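You operate a simulated robot arm through the tools that you are given. There is no shell and no other tool.

The job below is to be done with a simulated robot arm. You get a single attempt, and the scene is never put back.

Task
Put things in order on the top of the grey side table. At the end: the teal rag stands on top of the silver catch pan; the green brush is in the blue first nipple bin; the grey bead pod from the top of the grey side table stands where the bearing block stood; the bearing block from the top of the grey side table stands where the teal rag stood; whatever was shut is shut again. Leave all else as you found it, and nothing knocked over.

It is judged by the outcome, as a careful person would: the job done as asked, and still so three seconds after it is handed in. It fails if anything else is knocked over, pushed out of place, dropped, spilled or broken.

Robot
A 6-joint arm with a two-finger parallel gripper, fixed in place. Base frame: the origin is at the foot of the arm, x ahead of it, y to its left, z up; the work surface is at about z = 800. Lengths are in mm, angles in rad, forces in N, time in s.
With the tool pointing down near the work surface it reaches from about 260 to 680 mm from the base axis. Its first joint turns from -1.152 to 1.152 rad. Payload 2.9 kg.
Tool frame: the origin (TCP) lies between the finger pads and is the grasp point; the fingertips stand 30 mm ahead of it; z points along the fingers, y is the line along which they close. The gripper opens to 110 mm. The fingers are 20 mm wide and 10 mm thick; the gripper's body (48 by 112 mm) begins 55 mm behind the TCP.
Orientation is that of the tool frame in the base frame, as a unit quaternion [x, y, z, w]. With the fingers straight down and closing along the base's y, the tool's x points along the base's -x, its y along +y and its z along -z.

Tools
- The arm moves only by the tool drive_tool. Its argument "plan" is a list of rows, each an object of numbers (a shift or turn left out is 0, a gripper value left out holds the last): "tx", "ty", "tz": the shift along the base's x, y, z in mm; "rx", "ry", "rz": the turn, a rotation vector about the base's x, y, z in rad. In form: [{"tx": .., "ty": .., "tz": .., "rx": .., "ry": .., "rz": ..}, ...]. A call has 1 to 20 rows; each row is the pose to reach, as a shift and turn from the pose commanded when the call began. "jaw" is the finger opening in mm, from 0 to 110, set as the call begins (left out, the last holds). Each row takes 0.2 s and may step no farther than 50 mm and 0.15 rad from the row before; otherwise, or with a gripper value out of range, the whole call is refused. Where a pose cannot be reached the arm comes as near as it can. A force on the tool above 40 N (or 10 N above the force at the start of the call, whichever is more), or a blocked arm, ends the call early, and 0.2 s more pass. Each finger travels about 108 mm/s and halts on what it meets, pressing with about 41 N; the grip force reading is that of the motor and also rises with nothing between the fingers. The clock runs only during rows and for 0.2 s after the last one: add rows that repeat a pose to give the fingers time. It gives the time, the measured TCP pose, the force on the tool (base axes), the opening and the grip force at its end, in the units of the frame above (readings bear some noise), with the torque about the TCP (base axes, N m) and any sound that the robot's microphone picked up.
- Cameras (640 x 400 px; columns grow to the right, rows downward): "scene" is fixed at [63.9, 408.2, 1392.3]; the picture's right is [-0.89, -0.46, 0.00], its down [-0.22, 0.43, -0.87] and it looks along [0.40, -0.78, -0.49] (base axes); focal length 319 px, centre (320, 200). "wrist" rides on the gripper at [72, 17, -103] in the tool frame; the picture's right is [-0.23, 0.97, 0.00], its down [-0.76, -0.18, -0.62] and it looks along [-0.61, -0.14, 0.78] (tool axes); focal length 222 px, centre (320, 200). There is no depth. A picture from a camera that has moved, and an enlarged one, comes with that camera's place and axes in the base frame and with its lens. The place of the scene camera against the robot may be out by one fixed shift of up to 12 mm in any direction.
- snapshot(camera): a new picture of that camera. The clock stands still meanwhile.
- zoom(camera, box): a new picture of the part [left, top, right, bottom] of that camera's present view, enlarged. The clock stands still meanwhile.
- close_job(): hands the job in; it is judged then, once.

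Places have to be worked out from the pictures, the camera data and where the tool is seen. Open the gripper and draw the arm clear of the work before you hand the job in, unless the task says otherwise.

The tools are called after "Request:" as name(argument=value, ...) on one line, values as JSON. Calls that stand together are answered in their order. drive_tool: Moves the arm, as the interface text tells. Its arguments: {"type":"object","properties":{"plan":{"type":"array"},"jaw":{"type":"number"}},"required":["plan"]} The other tools are called the same way: snapshot (camera) takes a picture; zoom (camera, box) takes an enlarged picture of a part of a camera's view; close_job () hands the job in.

At the start:

```text
t: 0.0
position: [420.9, -96.8, 1231.9]
tcp_rot: [0.0, 1.0, 0.0, -0.001]
ft_force: [-0.4, 0.2, 0.1]
torque: [0.0, 0.02, 0.0]
width: 109.8
grasp_force: 0.1
```

scene: 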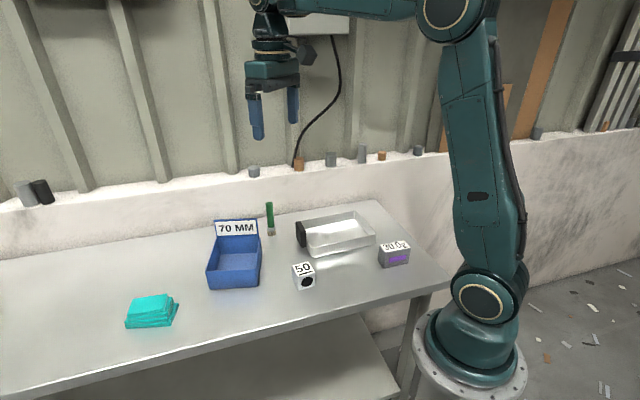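
wrist: 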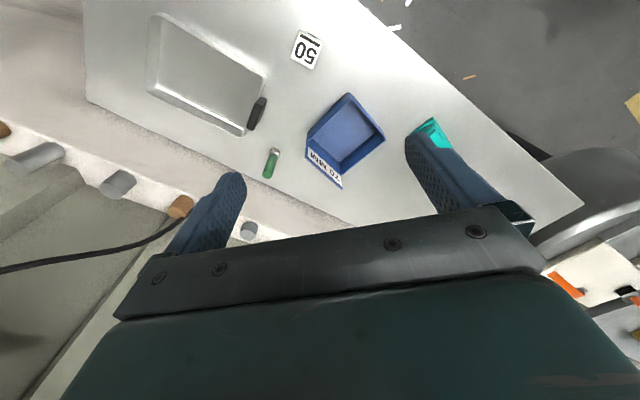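

I'll start by looking closer at the table items in both views before moving anything.

Request:
zoom(camera="scene", box=[180, 180, 440, 342])

Request:
zoom(camera="scene", box=[90, 250, 250, 350])

Request:
zoom(camera="scene", box=[270, 190, 430, 290])

Request:
zoom(camera="wrist", box=[120, 0, 480, 225])

```text
2.46 times, centred on (310, 261) of scene
camera zoom: at [63.9, 408.2, 1392.3], right [-0.89, -0.46, 0.0], down [-0.22, 0.43, -0.87], along [0.4, -0.78, -0.49], focal length 786 px, centre (345, 50)
```

zoom: 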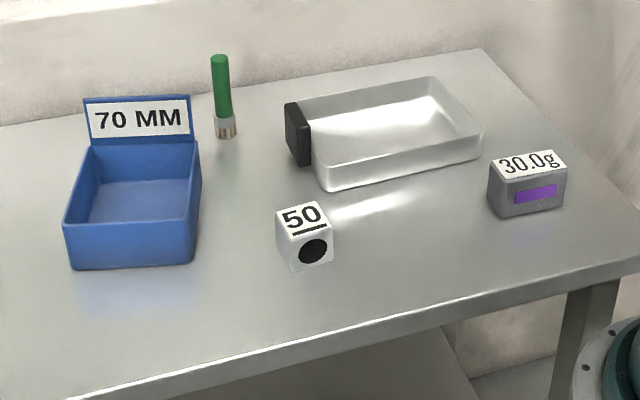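

```text
4.00 times, centred on (170, 300) of scene
camera zoom: at [63.9, 408.2, 1392.3], right [-0.89, -0.46, 0.0], down [-0.22, 0.43, -0.87], along [0.4, -0.78, -0.49], focal length 1277 px, centre (920, -200)
```

zoom: 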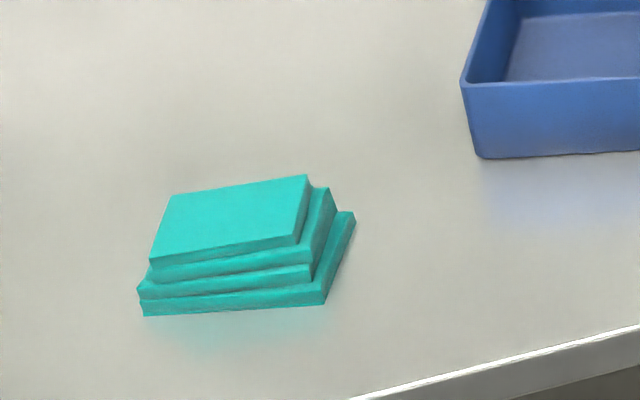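

```text
4.00 times, centred on (350, 240) of scene
camera zoom: at [63.9, 408.2, 1392.3], right [-0.89, -0.46, 0.0], down [-0.22, 0.43, -0.87], along [0.4, -0.78, -0.49], focal length 1277 px, centre (200, 40)
```

zoom: 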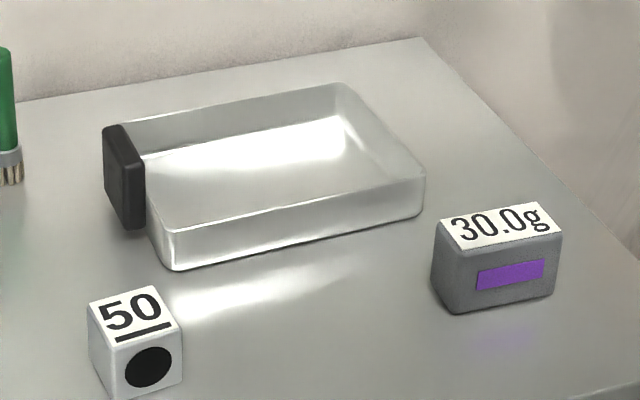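

```text
1.78 times, centred on (300, 112) of wrist
camera zoom: at [348.5, -79.6, 1334.3], right [0.23, 0.97, 0.0], down [0.76, -0.18, 0.62], along [0.61, -0.14, -0.78], focal length 395 px, centre (356, 356)
```

zoom: 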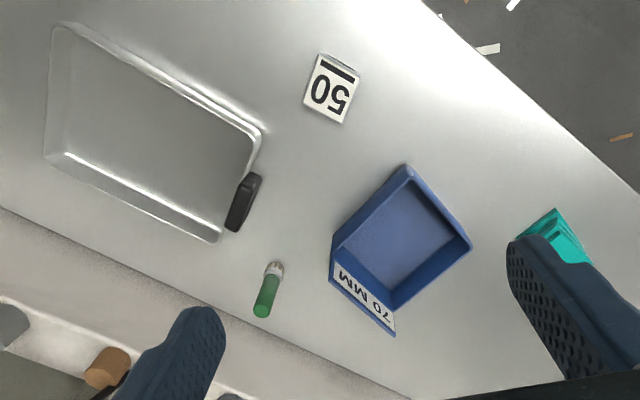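

The table holds the rag, bin, brush, pan, block ("50") and pod ("30.0g"). I'll lower the arm over the block region to get accurate wrist-camera measurements.

Request:
drive_tool(plan=[{"tx": -5, "ty": -4, "tz": -45}, {"tx": -10, "ty": -8, "tz": -90}, {"tx": -15, "ty": -12, "tz": -135}, {"tx": -20, "ty": -16, "tz": -180}, {"tx": -26, "ty": -20, "tz": -220}, {"tx": -26, "ty": -20, "tz": -220}])

Request:
snapshot(camera="wrist")

Request:
snapshot(camera="scene")

```text
t: 1.4
position: [394.6, -119.3, 1009.6]
tcp_rot: [0.0, 1.0, 0.0, 0.001]
ft_force: [-0.2, 0.3, 0.0]
torque: [0.0, 0.0, 0.0]
width: 110.2
grasp_force: 0.0
```

```text
taken
camera wrist: at [321.7, -102.3, 1112.3], right [0.23, 0.97, 0.0], down [0.76, -0.18, 0.62], along [0.61, -0.14, -0.78], focal length 222 px, centre (320, 200)
```

wrist: 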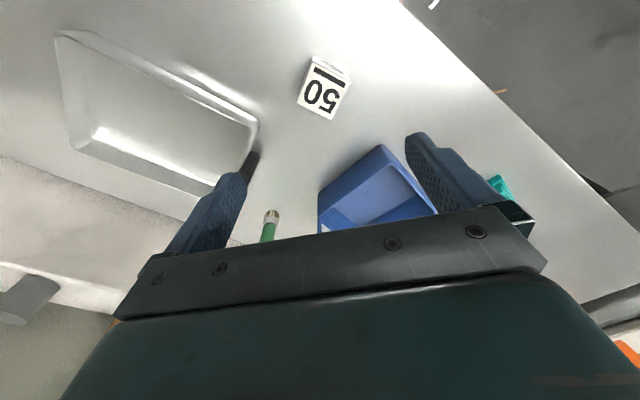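

```text
taken
```

scene: 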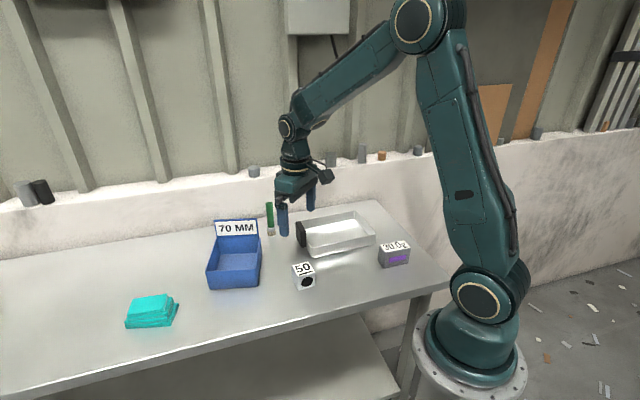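

The block, pan, bin and brush are visible from here; I'll enlarge to measure the block and pan.

Request:
zoom(camera="wrist", box=[260, 40, 380, 115])

Request:
zoom(camera="wrist", box=[40, 20, 296, 180])

```text
5.33 times, centred on (320, 78) of wrist
camera zoom: at [321.7, -102.3, 1112.3], right [0.23, 0.97, 0.0], down [0.76, -0.18, 0.62], along [0.61, -0.14, -0.78], focal length 1185 px, centre (320, 853)
```

zoom: 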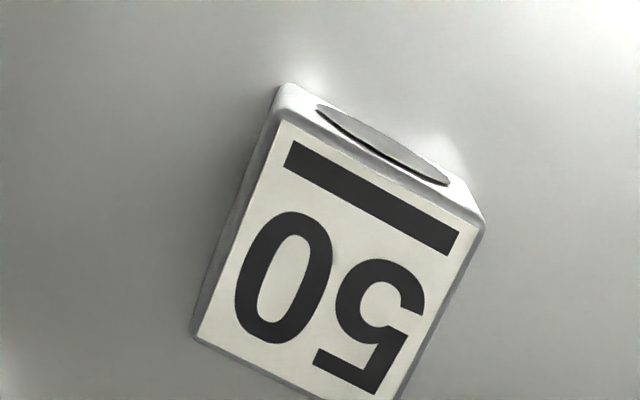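

```text
2.50 times, centred on (168, 100) of wrist
camera zoom: at [321.7, -102.3, 1112.3], right [0.23, 0.97, 0.0], down [0.76, -0.18, 0.62], along [0.61, -0.14, -0.78], focal length 555 px, centre (700, 450)
```

zoom: 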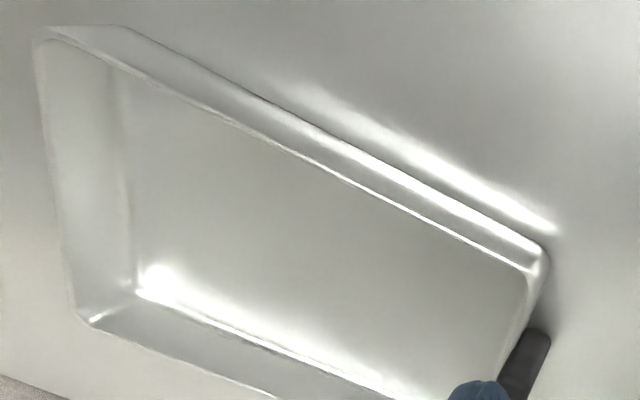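

The block measures about 45 mm square, centred near (383,-114), with its edges turned about 51° from base x. Next I'll fly over to the rag to measure it.

Request:
drive_tool(plan=[{"tx": 28, "ty": 33}, {"tx": 56, "ty": 66}, {"tx": 84, "ty": 99}, {"tx": 112, "ty": 132}, {"tx": 140, "ty": 165}, {"tx": 168, "ty": 198}, {"tx": 196, "ty": 231}, {"tx": 224, "ty": 264}, {"tx": 224, "ty": 264}])

Request:
snapshot(camera="wrist")

Request:
snapshot(camera="scene")

```text
t: 3.4
position: [621.6, 145.5, 1009.5]
tcp_rot: [0.0, 1.0, 0.0, -0.002]
ft_force: [-0.7, 1.1, 0.2]
torque: [0.02, 0.01, 0.01]
width: 110.4
grasp_force: 0.0
```

```text
taken
camera wrist: at [549.1, 162.5, 1112.5], right [0.23, 0.97, 0.0], down [0.76, -0.18, 0.62], along [0.61, -0.14, -0.78], focal length 222 px, centre (320, 200)
```

wrist: 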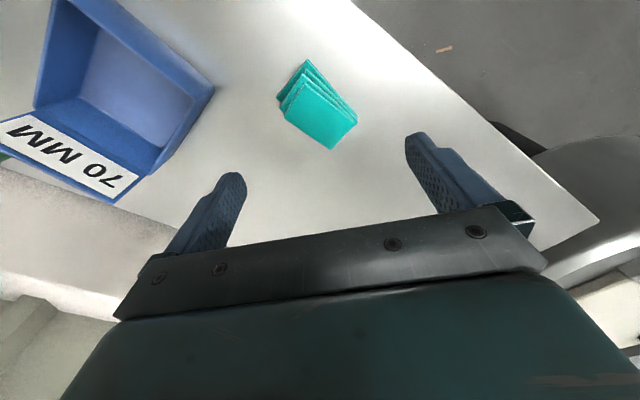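

```text
taken
```

scene: 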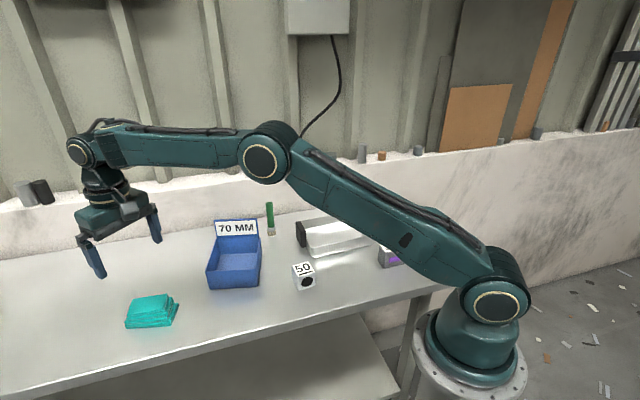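

The rag is well in view; enlarging for its corners and the bin for later.

Request:
zoom(camera="wrist", box=[240, 50, 400, 150])

Request:
zoom(camera="wrist", box=[0, 0, 320, 200])

```text
4.00 times, centred on (320, 100) of wrist
camera zoom: at [549.1, 162.5, 1112.5], right [0.23, 0.97, 0.0], down [0.76, -0.18, 0.62], along [0.61, -0.14, -0.78], focal length 888 px, centre (320, 600)
```

zoom: 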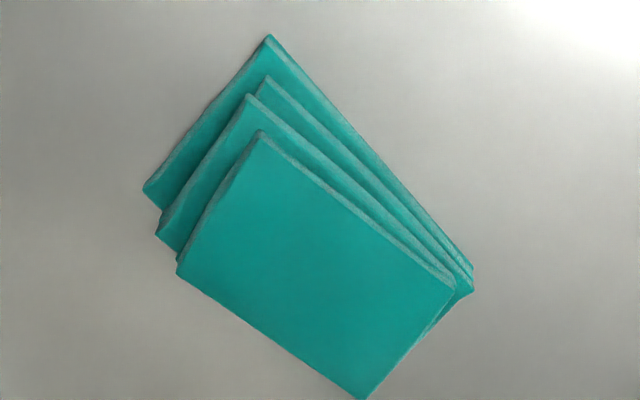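

```text
2.00 times, centred on (160, 100) of wrist
camera zoom: at [549.1, 162.5, 1112.5], right [0.23, 0.97, 0.0], down [0.76, -0.18, 0.62], along [0.61, -0.14, -0.78], focal length 444 px, centre (640, 400)
```

zoom: 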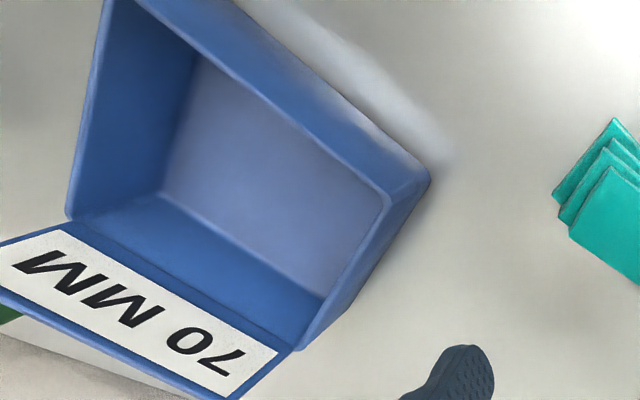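

The rag's bottom layer is about 94×60 mm, centred near (634,140) with its long side at about 32°, and its top is near z=832. I'll turn the tool 0.56 rad, go down to about z=900 above it and check alignment.

Request:
drive_tool(plan=[{"tx": 3, "ty": -1, "tz": -25, "rz": 0.14}, {"tx": 6, "ty": -2.5, "tz": -50, "rz": 0.28}, {"tx": 9, "ty": -4, "tz": -75, "rz": 0.42}, {"tx": 12.4, "ty": -5.5, "tz": -100, "rz": 0.56}, {"tx": 12.4, "ty": -5.5, "tz": -110, "rz": 0.56}, {"tx": 12.4, "ty": -5.5, "tz": -110, "rz": 0.56}])

Request:
snapshot(camera="wrist")

Request:
zoom(camera="scene", box=[50, 200, 250, 325])

```text
t: 4.8
position: [631.6, 142.8, 901.2]
tcp_rot: [-0.276, 0.961, 0.001, 0.0]
ft_force: [0.2, 0.3, -0.5]
torque: [0.0, 0.01, 0.0]
width: 109.9
grasp_force: 0.1
```

```text
taken
camera wrist: at [561.8, 118.6, 1004.1], right [-0.33, 0.95, 0.0], down [0.74, 0.25, 0.62], along [0.59, 0.2, -0.78], focal length 222 px, centre (320, 200)
```

wrist: 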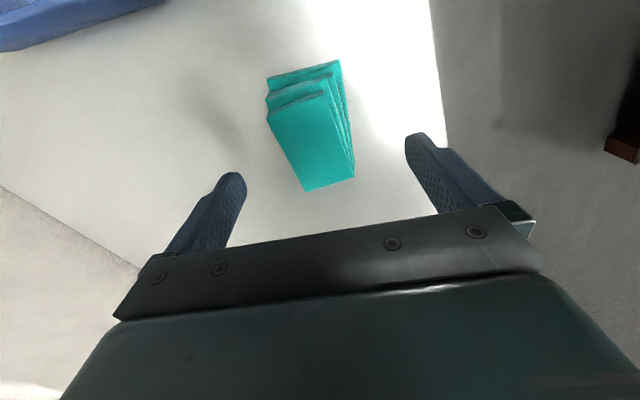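

```text
3.20 times, centred on (150, 262) of scene
camera zoom: at [63.9, 408.2, 1392.3], right [-0.89, -0.46, 0.0], down [-0.22, 0.43, -0.87], along [0.4, -0.78, -0.49], focal length 1021 px, centre (864, 0)
```

zoom: 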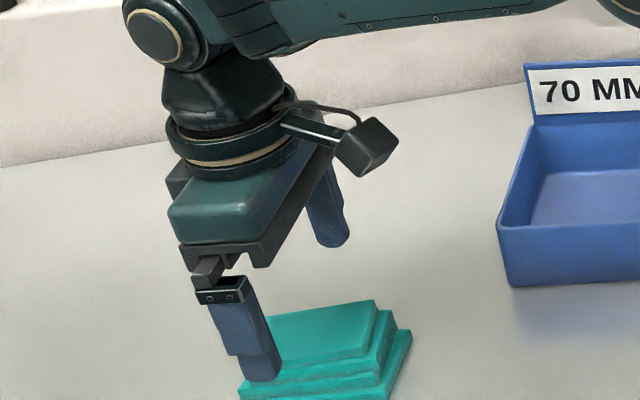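

Tool is aligned roughly; enlarging the rag once more to fine-tune the grasp.

Request:
zoom(camera="wrist", box=[200, 40, 440, 190])

```text
2.67 times, centred on (320, 115) of wrist
camera zoom: at [561.8, 118.6, 1004.1], right [-0.33, 0.95, 0.0], down [0.74, 0.25, 0.62], along [0.59, 0.2, -0.78], focal length 592 px, centre (320, 427)
```

zoom: 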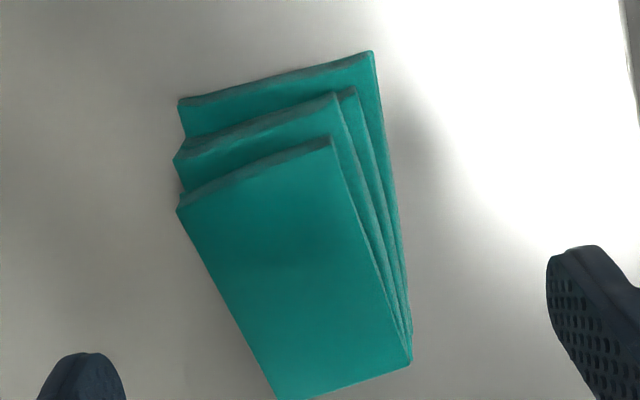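

The bottom layer's centre checks out at about (637,141). I'll go down so the fingertips reach just above the table beside the bottom layer.

Request:
drive_tool(plan=[{"tx": 2.5, "ty": -1, "tz": -20}, {"tx": 5, "ty": -1.8, "tz": -40}, {"tx": 5, "ty": -1.8, "tz": -55}, {"tx": 5, "ty": -1.8, "tz": -62}, {"tx": 5, "ty": -1.8, "tz": -66}, {"tx": 5, "ty": -1.8, "tz": -66}])

Request:
snapshot(camera="wrist")

Request:
zoom(camera="scene", box=[70, 240, 230, 340])

```text
t: 6.2
position: [637.5, 139.8, 835.8]
tcp_rot: [-0.276, 0.961, 0.0, 0.0]
ft_force: [0.2, 0.3, -1.3]
torque: [-0.01, 0.01, 0.01]
width: 110.2
grasp_force: 0.0
```

```text
taken
camera wrist: at [566.4, 116.4, 938.3], right [-0.32, 0.95, 0.0], down [0.74, 0.25, 0.62], along [0.59, 0.2, -0.78], focal length 222 px, centre (320, 200)
```

wrist: 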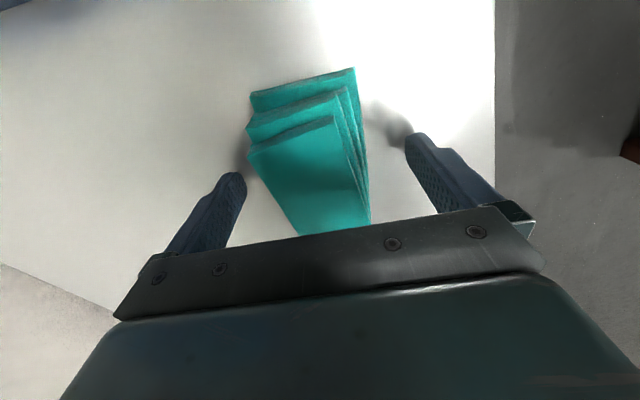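

```text
4.00 times, centred on (150, 290) of scene
camera zoom: at [63.9, 408.2, 1392.3], right [-0.89, -0.46, 0.0], down [-0.22, 0.43, -0.87], along [0.4, -0.78, -0.49], focal length 1277 px, centre (1000, -160)
```

zoom: 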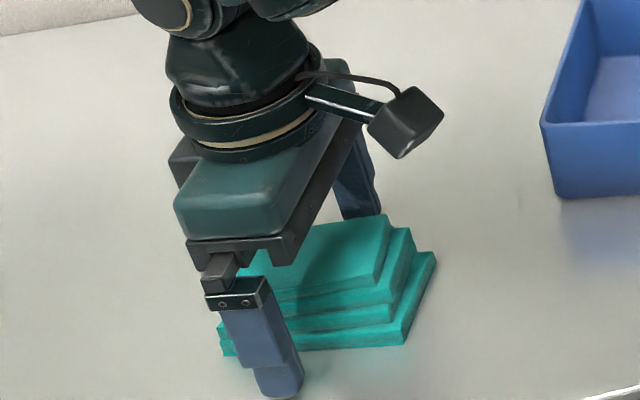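

The fingers straddle the rag, biased a few mm to its far end. I'll shift slightly toward the centre, lower 2 mm, then close.

Request:
drive_tool(plan=[{"tx": -4, "ty": -2, "tz": 0}, {"tx": -4, "ty": -2, "tz": -2}, {"tx": -4, "ty": -2, "tz": -2}])

Request:
drive_tool(plan=[{"tz": 0}, {"tz": 0}, {"tz": 0}, {"tz": 0}], jaw=45)

Request:
snapshot(camera="wrist")

Request:
zoom(camera="scene", box=[70, 240, 230, 340])

```text
t: 7.0
position: [632.7, 138.0, 831.8]
tcp_rot: [-0.277, 0.961, 0.0, 0.0]
ft_force: [-0.2, 0.1, 0.7]
torque: [-0.01, 0.04, 0.0]
width: 110.2
grasp_force: 0.2
```

```text
t: 8.0
position: [632.8, 139.2, 833.5]
tcp_rot: [-0.277, 0.961, 0.0, 0.001]
ft_force: [-0.5, 0.6, -0.2]
torque: [0.0, 0.0, -0.01]
width: 56.5
grasp_force: 40.9
```

```text
taken
camera wrist: at [562.3, 114.5, 935.4], right [-0.32, 0.95, 0.0], down [0.74, 0.25, 0.62], along [0.59, 0.2, -0.78], focal length 222 px, centre (320, 200)
```

wrist: 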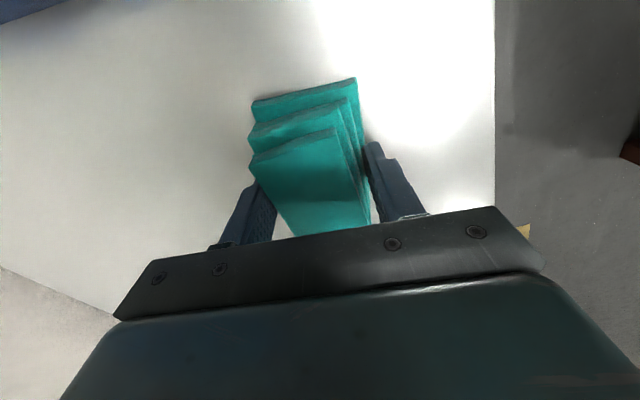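

```text
4.00 times, centred on (150, 290) of scene
camera zoom: at [63.9, 408.2, 1392.3], right [-0.89, -0.46, 0.0], down [-0.22, 0.43, -0.87], along [0.4, -0.78, -0.49], focal length 1277 px, centre (1000, -160)
```

zoom: 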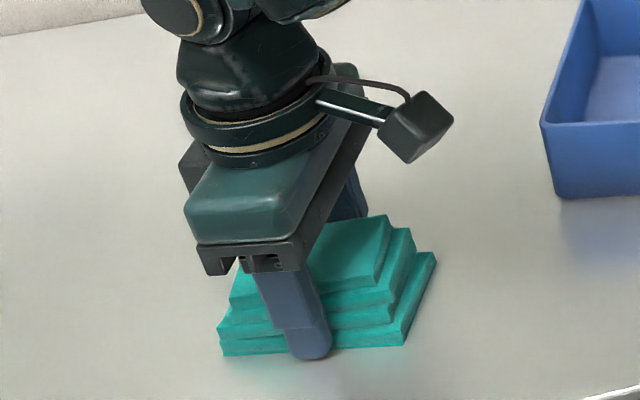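

Gripped firmly at 56.5 mm with the grip point about at the rag's centre (633,139). I'll lift straight up, gently at first.

Request:
drive_tool(plan=[{"tz": 5}, {"tz": 15}, {"tz": 40}, {"tz": 75}, {"tz": 110}, {"tz": 145}, {"tz": 175}, {"tz": 175}])

Request:
snapshot(camera="wrist")

Request:
snapshot(camera="scene")

```text
t: 9.8
position: [633.2, 137.5, 1009.5]
tcp_rot: [-0.277, 0.961, 0.0, 0.0]
ft_force: [0.1, 0.7, 0.1]
torque: [0.04, -0.03, 0.01]
width: 44.9
grasp_force: 0.0
```

```text
taken
camera wrist: at [563.2, 113.4, 1113.3], right [-0.32, 0.95, 0.0], down [0.74, 0.25, 0.62], along [0.59, 0.2, -0.78], focal length 222 px, centre (320, 200)
```

wrist: 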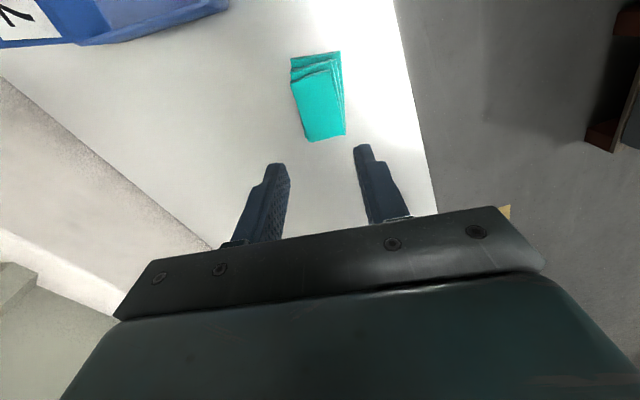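

```text
taken
```

scene: 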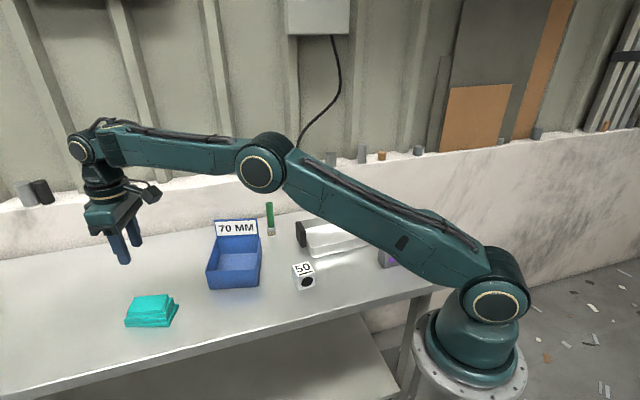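

The rag slipped out and stayed on the table; the fingers closed empty to 45. I'll check whether it moved and why the grip failed.

Request:
zoom(camera="wrist", box=[256, 40, 384, 120])

Request:
zoom(camera="scene", box=[110, 280, 190, 330])

```text
5.00 times, centred on (320, 80) of wrist
camera zoom: at [563.2, 113.4, 1113.3], right [-0.32, 0.95, 0.0], down [0.74, 0.25, 0.62], along [0.59, 0.2, -0.78], focal length 1111 px, centre (320, 800)
```

zoom: 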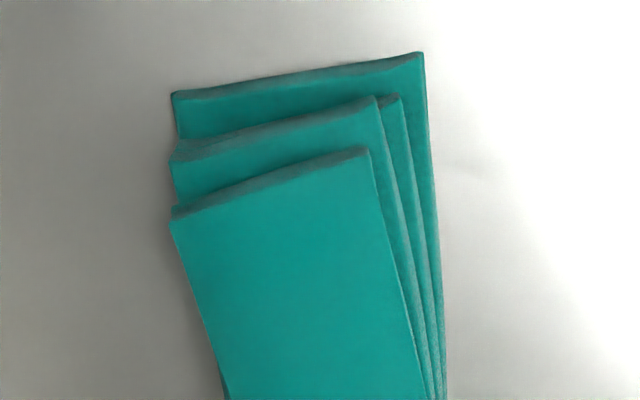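

```text
8.00 times, centred on (150, 305) of scene
camera zoom: at [63.9, 408.2, 1392.3], right [-0.89, -0.46, 0.0], down [-0.22, 0.43, -0.87], along [0.4, -0.78, -0.49], focal length 2553 px, centre (1680, -640)
```

zoom: 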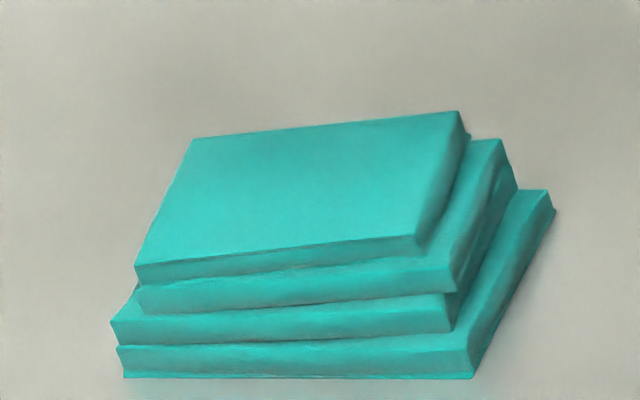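

The rag rotated about 5° and stayed upright. The layers are yawed against each other, so one finger caught an upper layer and the other the bottom one. I'll regrip squarely on the bottom layer, about 12 mm toward the far end, yaw 26°, with the tips at table level.

Request:
drive_tool(plan=[{"tx": 6, "ty": 3, "tz": -40, "rz": -0.05}, {"tx": 12.7, "ty": 6.5, "tz": -80, "rz": -0.107}, {"tx": 12.7, "ty": 6.5, "tz": -120, "rz": -0.107}, {"tx": 12.7, "ty": 6.5, "tz": -150, "rz": -0.107}, {"tx": 12.7, "ty": 6.5, "tz": -165, "rz": -0.107}, {"tx": 12.7, "ty": 6.5, "tz": -173, "rz": -0.107}, {"tx": 12.7, "ty": 6.5, "tz": -173, "rz": -0.107}], jaw=95)

Request:
drive_tool(plan=[{"tz": -1.5}, {"tz": -3}, {"tz": -4.5}, {"tz": -6}, {"tz": -7}])

Request:
snapshot(camera="wrist")

Request:
zoom(camera="scene", box=[70, 240, 230, 340])

```text
t: 11.4
position: [647.1, 146.0, 832.6]
tcp_rot: [-0.225, 0.974, 0.0, -0.001]
ft_force: [-0.7, 0.5, -0.2]
torque: [-0.03, 0.03, -0.02]
width: 95.0
grasp_force: 0.0
```

```text
t: 12.6
position: [644.9, 145.0, 829.6]
tcp_rot: [-0.225, 0.974, 0.0, 0.001]
ft_force: [-3.0, -1.8, 11.7]
torque: [0.46, 0.45, 0.17]
width: 95.0
grasp_force: 0.0
```

```text
taken
camera wrist: at [572.4, 128.4, 932.7], right [-0.22, 0.98, 0.0], down [0.76, 0.17, 0.63], along [0.61, 0.14, -0.78], focal length 222 px, centre (320, 200)
```

wrist: 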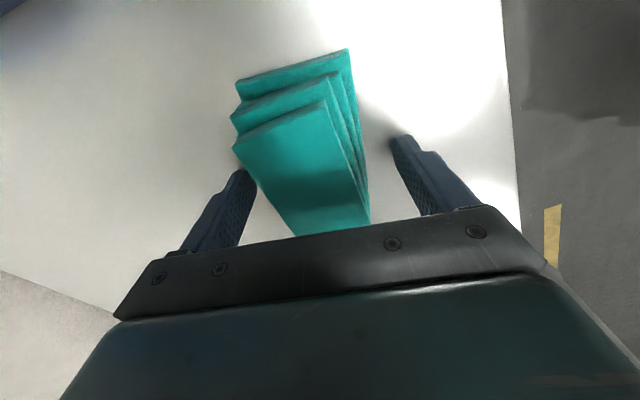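

```text
4.00 times, centred on (150, 290) of scene
camera zoom: at [63.6, 408.1, 1392.3], right [-0.89, -0.46, 0.0], down [-0.22, 0.43, -0.87], along [0.4, -0.78, -0.49], focal length 1277 px, centre (1000, -160)
```

zoom: 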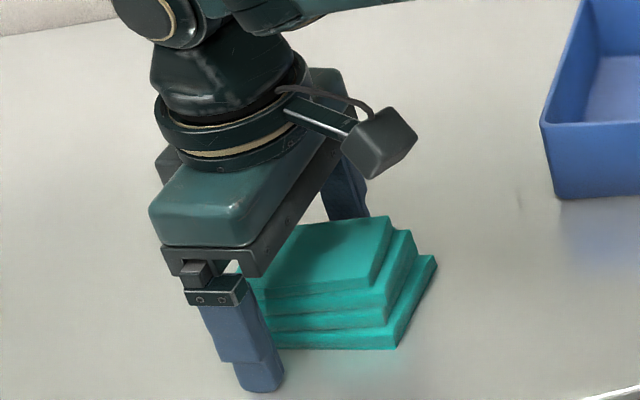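

The tips touched the table with TCP at about 830, so the table is z≈800. I'll raise 1.5 mm, which removes the press, and close.

Request:
drive_tool(plan=[{"tz": 4}, {"tz": 4}])

Request:
drive_tool(plan=[{"tz": 0}, {"tz": 0}, {"tz": 0}, {"tz": 0}, {"tz": 0}], jaw=30)

Request:
snapshot(camera="wrist")

```text
t: 13.2
position: [645.3, 143.6, 832.1]
tcp_rot: [-0.224, 0.975, 0.0, -0.001]
ft_force: [0.3, 0.3, -0.5]
torque: [0.01, 0.0, 0.03]
width: 95.1
grasp_force: 0.0
```

```text
t: 14.4
position: [645.4, 145.8, 831.9]
tcp_rot: [-0.224, 0.975, 0.0, 0.0]
ft_force: [0.6, 0.0, -0.1]
torque: [0.01, -0.03, -0.02]
width: 56.7
grasp_force: 41.1
```

```text
taken
camera wrist: at [572.5, 128.1, 935.1], right [-0.22, 0.98, 0.0], down [0.76, 0.17, 0.62], along [0.61, 0.14, -0.78], focal length 222 px, centre (320, 200)
```

wrist: 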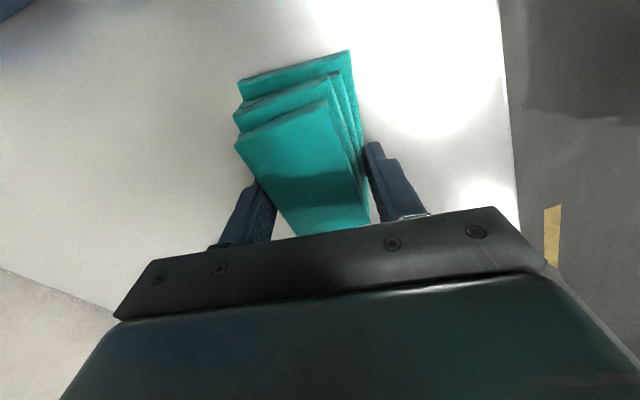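

Gripped at 56.7. I'll lift very slowly a little and watch the width.

Request:
drive_tool(plan=[{"tz": 1}, {"tz": 2}, {"tz": 4}, {"tz": 6}, {"tz": 9}, {"tz": 12}, {"tz": 15}, {"tz": 15}])

Request:
snapshot(camera="wrist")

Request:
zoom(camera="scene", box=[70, 240, 230, 340])

```text
t: 16.2
position: [645.6, 143.2, 846.7]
tcp_rot: [-0.225, 0.974, 0.0, 0.0]
ft_force: [0.4, 0.4, -0.8]
torque: [0.0, -0.04, 0.01]
width: 56.4
grasp_force: 40.9
```

```text
taken
camera wrist: at [572.6, 127.3, 950.8], right [-0.22, 0.98, 0.0], down [0.76, 0.17, 0.62], along [0.61, 0.14, -0.78], focal length 222 px, centre (320, 200)
```

wrist: 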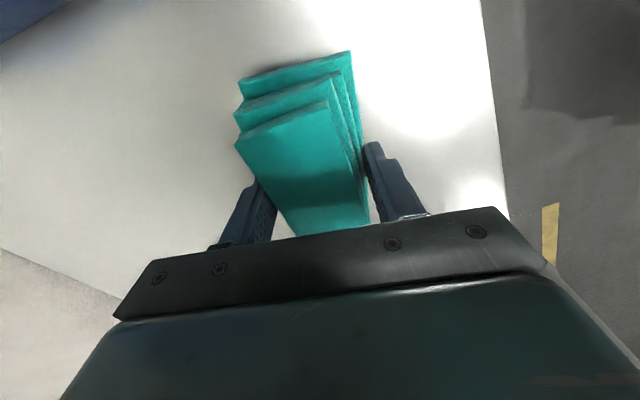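

```text
4.00 times, centred on (150, 290) of scene
camera zoom: at [63.9, 408.2, 1392.3], right [-0.89, -0.46, 0.0], down [-0.22, 0.43, -0.87], along [0.4, -0.78, -0.49], focal length 1277 px, centre (1000, -160)
```

zoom: 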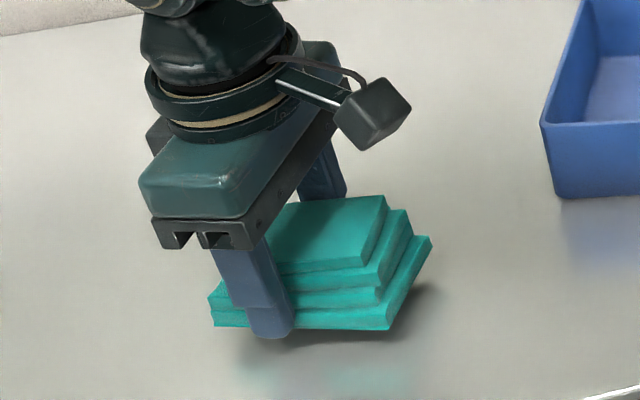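

Lift is clean and the rag is off the table. I'll keep lifting with gentle acceleration.

Request:
drive_tool(plan=[{"tz": 2}, {"tz": 5}, {"tz": 10}, {"tz": 17}, {"tz": 25}, {"tz": 34}, {"tz": 44}, {"tz": 54}, {"tz": 64}, {"tz": 74}, {"tz": 84}, {"tz": 94}, {"tz": 104}, {"tz": 113}, {"tz": 121}, {"tz": 127}, {"tz": 131}, {"tz": 133}, {"tz": 133}])

Request:
snapshot(camera="wrist")

```text
t: 20.2
position: [644.2, 144.9, 980.6]
tcp_rot: [-0.224, 0.975, 0.0, 0.0]
ft_force: [0.4, -0.6, -1.1]
torque: [-0.05, 0.05, 0.02]
width: 56.0
grasp_force: 41.3
```

```text
taken
camera wrist: at [571.9, 128.2, 1082.7], right [-0.22, 0.98, 0.0], down [0.76, 0.17, 0.62], along [0.61, 0.14, -0.78], focal length 222 px, centre (320, 200)
```

wrist: 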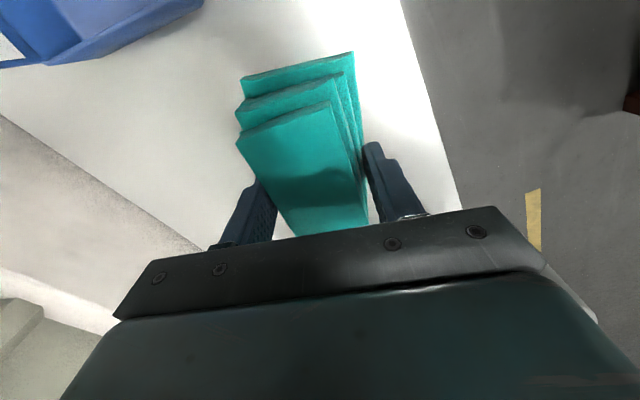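

Holding steady. Now the slow transit to above the pan centre, turning 0.41 rad so the rag lines up with the pan.

Request:
drive_tool(plan=[{"tx": -2, "ty": -3.8, "rz": 0.003}, {"tx": -7.4, "ty": -14.1, "rz": 0.012}, {"tx": -16, "ty": -30.6, "rz": 0.027}, {"tx": -27, "ty": -51.8, "rz": 0.045}, {"tx": -40.5, "ty": -77.8, "rz": 0.068}, {"tx": -55.2, "ty": -106, "rz": 0.092}, {"tx": -70.4, "ty": -135.3, "rz": 0.118}, {"tx": -85.9, "ty": -165, "rz": 0.144}, {"tx": -101.4, "ty": -194.6, "rz": 0.169}, {"tx": -116.8, "ty": -224.3, "rz": 0.195}, {"tx": -132.5, "ty": -254.5, "rz": 0.221}, {"tx": -148, "ty": -284.2, "rz": 0.247}, {"tx": -163.2, "ty": -313.4, "rz": 0.273}, {"tx": -178.4, "ty": -342.6, "rz": 0.298}, {"tx": -193.1, "ty": -370.9, "rz": 0.323}, {"tx": -206.9, "ty": -397.3, "rz": 0.346}, {"tx": -219.1, "ty": -420.9, "rz": 0.366}, {"tx": -229.9, "ty": -441.6, "rz": 0.384}, {"tx": -238.5, "ty": -458.1, "rz": 0.399}, {"tx": -245.4, "ty": -471.3, "rz": 0.41}])

Request:
snapshot(camera="wrist")

Request:
snapshot(camera="scene")

```text
t: 24.4
position: [399.2, -326.7, 980.5]
tcp_rot: [-0.419, 0.908, 0.0, 0.001]
ft_force: [-0.3, 0.6, -0.8]
torque: [0.03, -0.02, 0.01]
width: 55.2
grasp_force: 40.7
```

```text
taken
camera wrist: at [339.0, -370.6, 1083.3], right [-0.59, 0.81, 0.0], down [0.63, 0.46, 0.62], along [0.5, 0.37, -0.78], focal length 222 px, centre (320, 200)
```

wrist: 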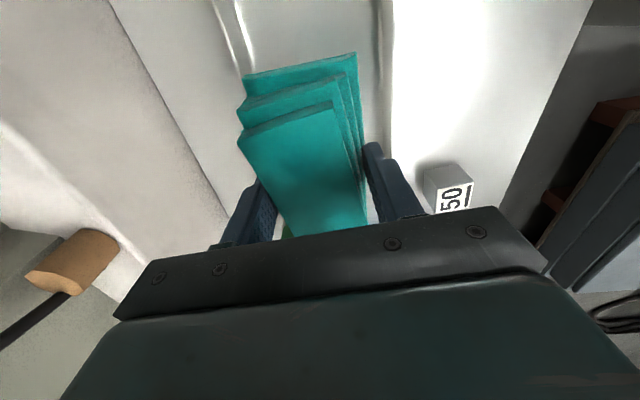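

```text
taken
```

scene: 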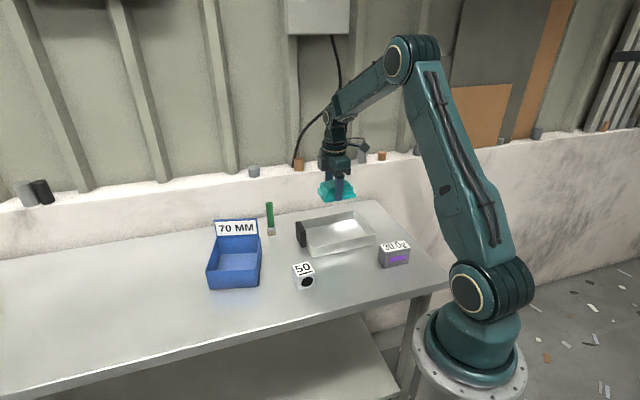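

The rag is held and lined up, and the pan's edge matches my estimate. I'm going down into the pan to just above the floor.

Request:
drive_tool(plan=[{"tz": -4}, {"tz": -12}, {"tz": -24}, {"tz": -39}, {"tz": -56}, {"tz": -73}, {"tz": -90}, {"tz": -105}, {"tz": -117}, {"tz": -126}, {"tz": -132}, {"tz": -135}])

Request:
snapshot(camera="wrist")

Request:
zoom(camera="scene", box=[260, 160, 420, 260])

```text
t: 27.0
position: [400.1, -326.6, 845.4]
tcp_rot: [-0.418, 0.908, 0.0, 0.0]
ft_force: [0.4, -0.2, -0.8]
torque: [0.0, -0.01, 0.0]
width: 55.0
grasp_force: 40.8
```

```text
taken
camera wrist: at [340.0, -370.6, 948.2], right [-0.59, 0.81, 0.0], down [0.63, 0.46, 0.62], along [0.5, 0.37, -0.78], focal length 222 px, centre (320, 200)
```

wrist: 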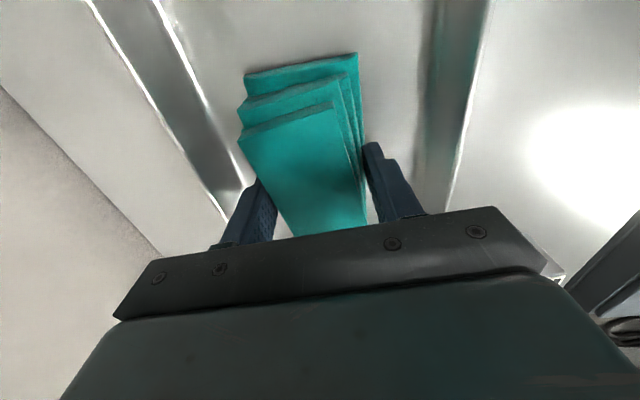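

```text
4.00 times, centred on (340, 210) of scene
camera zoom: at [63.9, 408.2, 1392.3], right [-0.89, -0.46, 0.0], down [-0.22, 0.43, -0.87], along [0.4, -0.78, -0.49], focal length 1277 px, centre (240, 160)
```

zoom: 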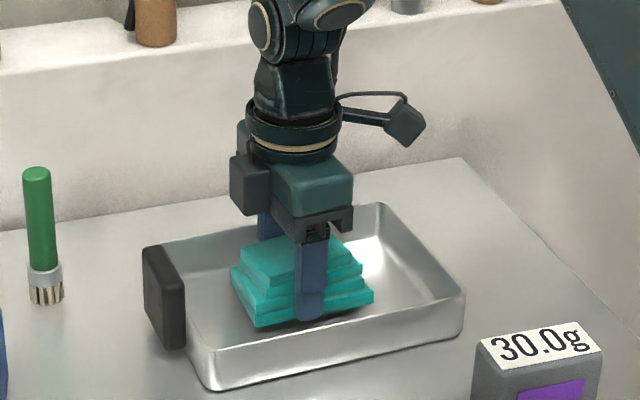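

The rag is inside the pan over the floor. Lowering the last stretch gently.

Request:
drive_tool(plan=[{"tz": -3}, {"tz": -5.5}, {"tz": -7.5}, {"tz": -8.5}, {"tz": -9.5}, {"tz": -10}, {"tz": -10}])

Request:
zoom(camera="scene", box=[260, 160, 420, 260])

```text
t: 28.6
position: [399.9, -326.8, 836.3]
tcp_rot: [-0.418, 0.908, -0.001, 0.0]
ft_force: [-3.5, 1.6, 9.3]
torque: [-0.12, 0.28, -0.01]
width: 54.9
grasp_force: 41.2
```

```text
4.00 times, centred on (340, 210) of scene
camera zoom: at [63.7, 408.4, 1392.3], right [-0.89, -0.46, 0.0], down [-0.22, 0.43, -0.87], along [0.4, -0.78, -0.49], focal length 1277 px, centre (240, 160)
```

zoom: 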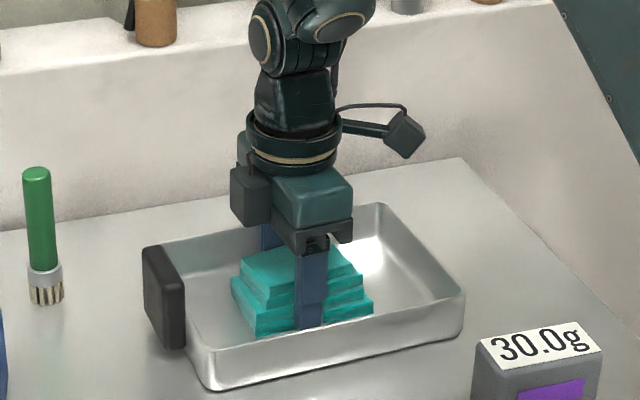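

Contact reads about 9 N, so the rag is on the floor. I'll ease up slightly and open to 76 mm, staying clear of the pan walls.

Request:
drive_tool(plan=[{"tz": 1.2}, {"tz": 1.2}])

Request:
drive_tool(plan=[{"tz": 0}, {"tz": 0}, {"tz": 0}], jaw=78)

Request:
drive_tool(plan=[{"tz": 5}, {"tz": 20}, {"tz": 50}, {"tz": 90}, {"tz": 130}, {"tz": 165}, {"tz": 165}])

Request:
snapshot(camera="wrist")

Request:
zoom(camera="scene", box=[260, 180, 420, 280])

```text
t: 29.2
position: [398.9, -326.4, 836.0]
tcp_rot: [-0.419, 0.908, 0.0, 0.0]
ft_force: [-0.1, 0.1, -0.3]
torque: [-0.01, 0.01, 0.01]
width: 55.1
grasp_force: 41.3
```

```text
t: 30.0
position: [399.1, -326.0, 836.7]
tcp_rot: [-0.418, 0.908, 0.0, 0.001]
ft_force: [-1.0, 0.6, 0.5]
torque: [-0.05, 0.02, -0.04]
width: 77.7
grasp_force: 0.1
```

```text
t: 31.6
position: [401.1, -328.0, 1001.4]
tcp_rot: [-0.418, 0.909, -0.001, 0.0]
ft_force: [0.3, 0.1, 0.5]
torque: [0.0, 0.02, -0.01]
width: 78.0
grasp_force: 0.1
```

```text
taken
camera wrist: at [341.1, -371.8, 1103.5], right [-0.59, 0.81, 0.0], down [0.63, 0.46, 0.62], along [0.5, 0.37, -0.78], focal length 222 px, centre (320, 200)
```

wrist: 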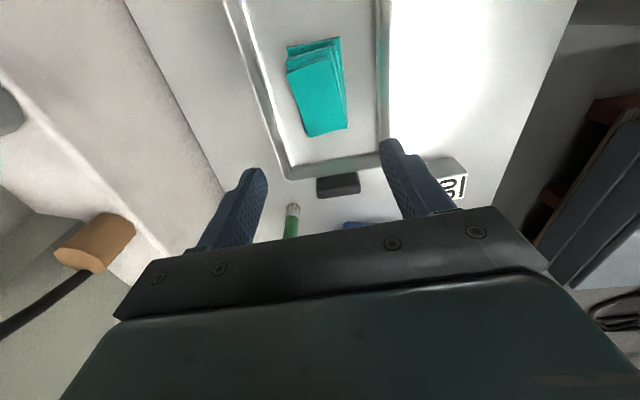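

```text
4.00 times, centred on (340, 230) of scene
camera zoom: at [63.9, 408.2, 1392.3], right [-0.89, -0.46, 0.0], down [-0.22, 0.43, -0.87], along [0.4, -0.78, -0.49], focal length 1277 px, centre (240, 80)
```

zoom: 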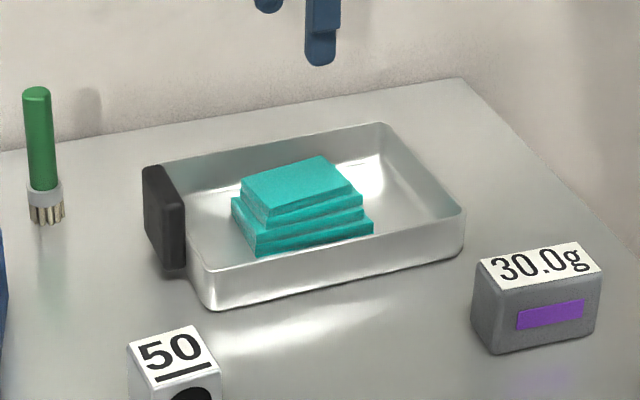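

The rag sits in the pan and everything else looks unmoved. Next is the block: I'll move above it (383,-114) and turn to yaw -0.67, so the fingers close on the plain faces rather than the black dot.

Request:
drive_tool(plan=[{"tx": -1.5, "ty": 17.9, "rz": -0.128}, {"tx": -3, "ty": 35.7, "rz": -0.256}, {"tx": -4.5, "ty": 53.6, "rz": -0.384}, {"tx": -6, "ty": 71.5, "rz": -0.512}, {"tx": -7.5, "ty": 89.3, "rz": -0.64}, {"tx": -9, "ty": 107.2, "rz": -0.769}, {"tx": -10.5, "ty": 125, "tz": -10, "rz": -0.897}, {"tx": -12, "ty": 143, "tz": -20, "rz": -1.025}, {"tx": -13.5, "ty": 160.7, "tz": -35, "rz": -1.153}, {"tx": -15, "ty": 178.6, "tz": -50, "rz": -1.281}, {"tx": -16.5, "ty": 196.5, "tz": -65, "rz": -1.409}, {"tx": -18, "ty": 214.4, "tz": -80, "rz": -1.537}, {"tx": -18, "ty": 214.4, "tz": -80, "rz": -1.537}], jaw=80)

Request:
snapshot(camera="wrist")

Request:
zoom(camera="wrist", box=[240, 50, 400, 150])

```text
t: 34.4
position: [380.2, -113.2, 923.1]
tcp_rot: [0.331, 0.944, 0.001, 0.001]
ft_force: [-0.6, -0.4, -0.4]
torque: [0.01, 0.0, -0.02]
width: 80.0
grasp_force: 0.0
```

```text
taken
camera wrist: at [334.2, -54.1, 1026.1], right [0.79, 0.62, 0.0], down [0.48, -0.62, 0.62], along [0.38, -0.49, -0.78], focal length 222 px, centre (320, 200)
```

wrist: 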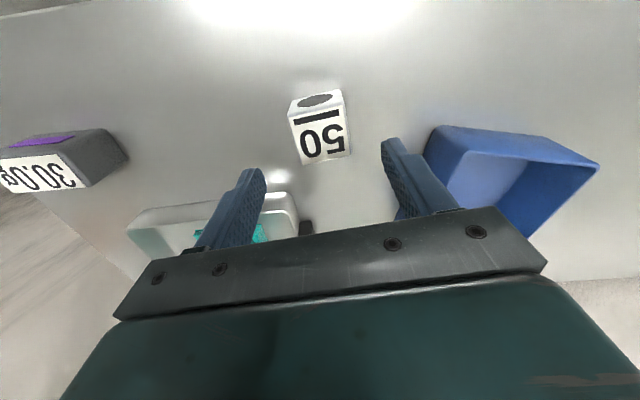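

```text
4.00 times, centred on (320, 100) of wrist
camera zoom: at [334.2, -54.1, 1026.1], right [0.79, 0.62, 0.0], down [0.48, -0.62, 0.62], along [0.38, -0.49, -0.78], focal length 888 px, centre (320, 600)
```

zoom: 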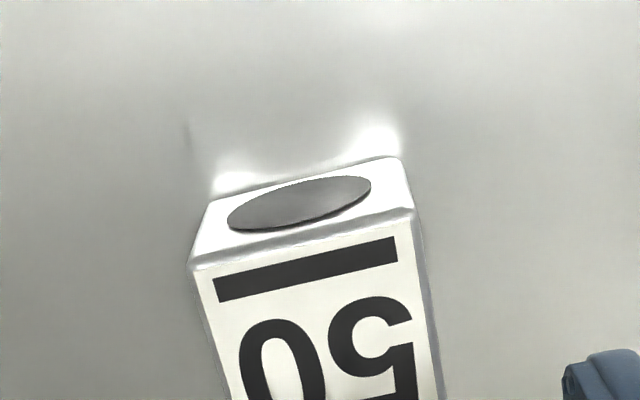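

The block's centre is confirmed at (382,-113) and the fingers are aligned with its plain faces. Descending.

Request:
drive_tool(plan=[{"tx": 1.8, "tz": -30, "rz": 0.01}, {"tx": 1.8, "tz": -55, "rz": 0.01}, {"tx": 1.8, "tz": -75, "rz": 0.01}, {"tx": 1.8, "tz": -85, "rz": 0.01}, {"tx": 1.8, "tz": -89, "rz": 0.01}, {"tx": 1.8, "tz": -89, "rz": 0.01}])

Request:
snapshot(camera="wrist")

Request:
zoom(camera="scene", box=[230, 210, 390, 310])

```text
t: 35.8
position: [384.8, -111.1, 831.6]
tcp_rot: [0.326, 0.945, 0.0, 0.0]
ft_force: [-0.4, 0.1, -0.2]
torque: [-0.01, -0.01, 0.05]
width: 80.1
grasp_force: 0.1
```

```text
taken
camera wrist: at [336.7, -53.1, 934.6], right [0.78, 0.63, 0.0], down [0.49, -0.61, 0.62], along [0.39, -0.49, -0.78], focal length 222 px, centre (320, 200)
```

wrist: 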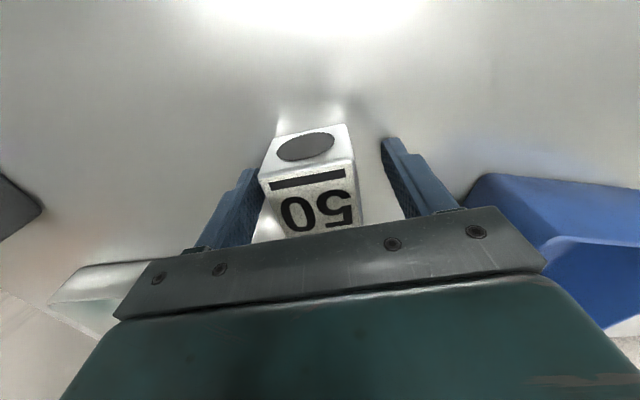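

```text
4.00 times, centred on (310, 260) of scene
camera zoom: at [63.9, 408.2, 1392.3], right [-0.89, -0.46, 0.0], down [-0.22, 0.43, -0.87], along [0.4, -0.78, -0.49], focal length 1277 px, centre (360, -40)
```

zoom: 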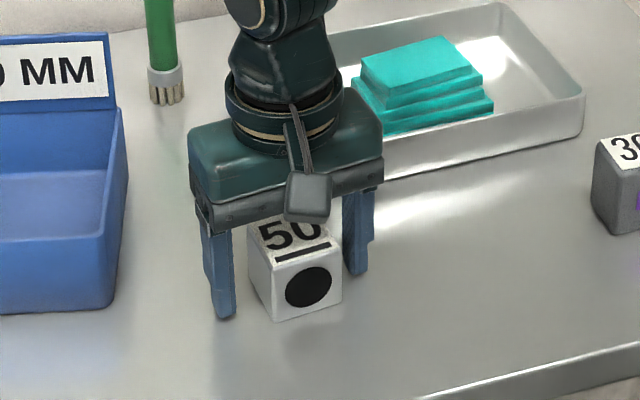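

Fingers straddle the block; raising 1 mm and closing.

Request:
drive_tool(plan=[{"tx": -2, "ty": -1.5, "tz": 1.5}, {"tx": -2, "ty": -1.5, "tz": 1.5}])

Request:
drive_tool(plan=[{"tz": 0}, {"tz": 0}, {"tz": 0}, {"tz": 0}], jaw=25)

Request:
drive_tool(plan=[{"tz": 1}, {"tz": 3}, {"tz": 6}, {"tz": 10}, {"tz": 15}, {"tz": 20}, {"tz": 20}])

Request:
snapshot(camera="wrist")

Request:
zoom(camera="scene", box=[230, 210, 390, 310])

```text
t: 36.4
position: [380.8, -112.9, 833.6]
tcp_rot: [0.325, 0.946, 0.0, 0.0]
ft_force: [-0.1, 0.0, -0.5]
torque: [0.01, 0.02, -0.02]
width: 79.7
grasp_force: 0.1
```

```text
t: 37.4
position: [382.1, -114.0, 833.3]
tcp_rot: [0.326, 0.945, 0.0, 0.0]
ft_force: [-1.6, -0.9, 2.0]
torque: [-0.01, 0.01, -0.01]
width: 47.5
grasp_force: 40.8
```

```text
t: 39.0
position: [380.9, -112.5, 854.7]
tcp_rot: [0.327, 0.945, 0.001, 0.0]
ft_force: [0.8, 0.6, -2.2]
torque: [0.05, 0.02, 0.01]
width: 47.4
grasp_force: 40.7
```

```text
taken
camera wrist: at [333.1, -54.9, 957.5], right [0.78, 0.63, 0.0], down [0.49, -0.61, 0.62], along [0.39, -0.49, -0.78], focal length 222 px, centre (320, 200)
```

wrist: 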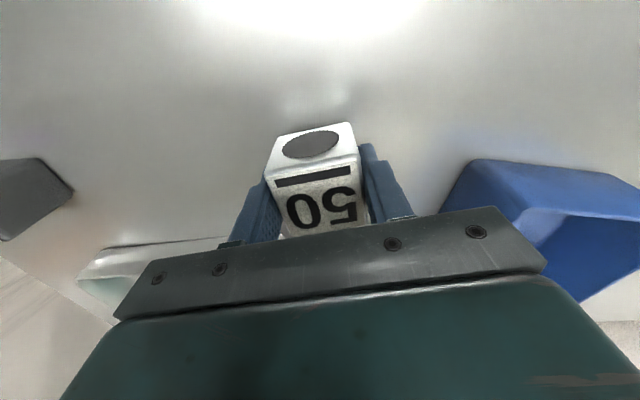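

```text
4.00 times, centred on (310, 260) of scene
camera zoom: at [63.9, 408.2, 1392.3], right [-0.89, -0.46, 0.0], down [-0.22, 0.43, -0.87], along [0.4, -0.78, -0.49], focal length 1277 px, centre (360, -40)
```

zoom: 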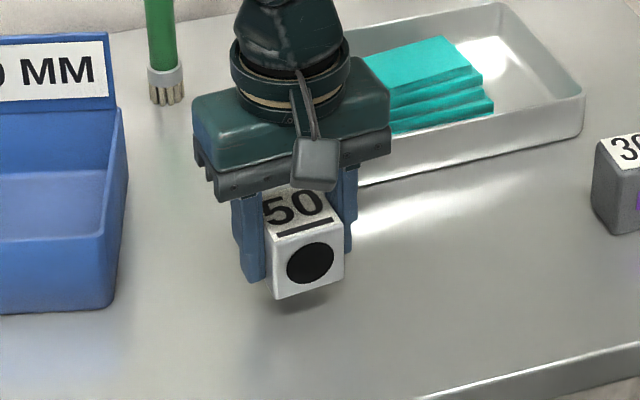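

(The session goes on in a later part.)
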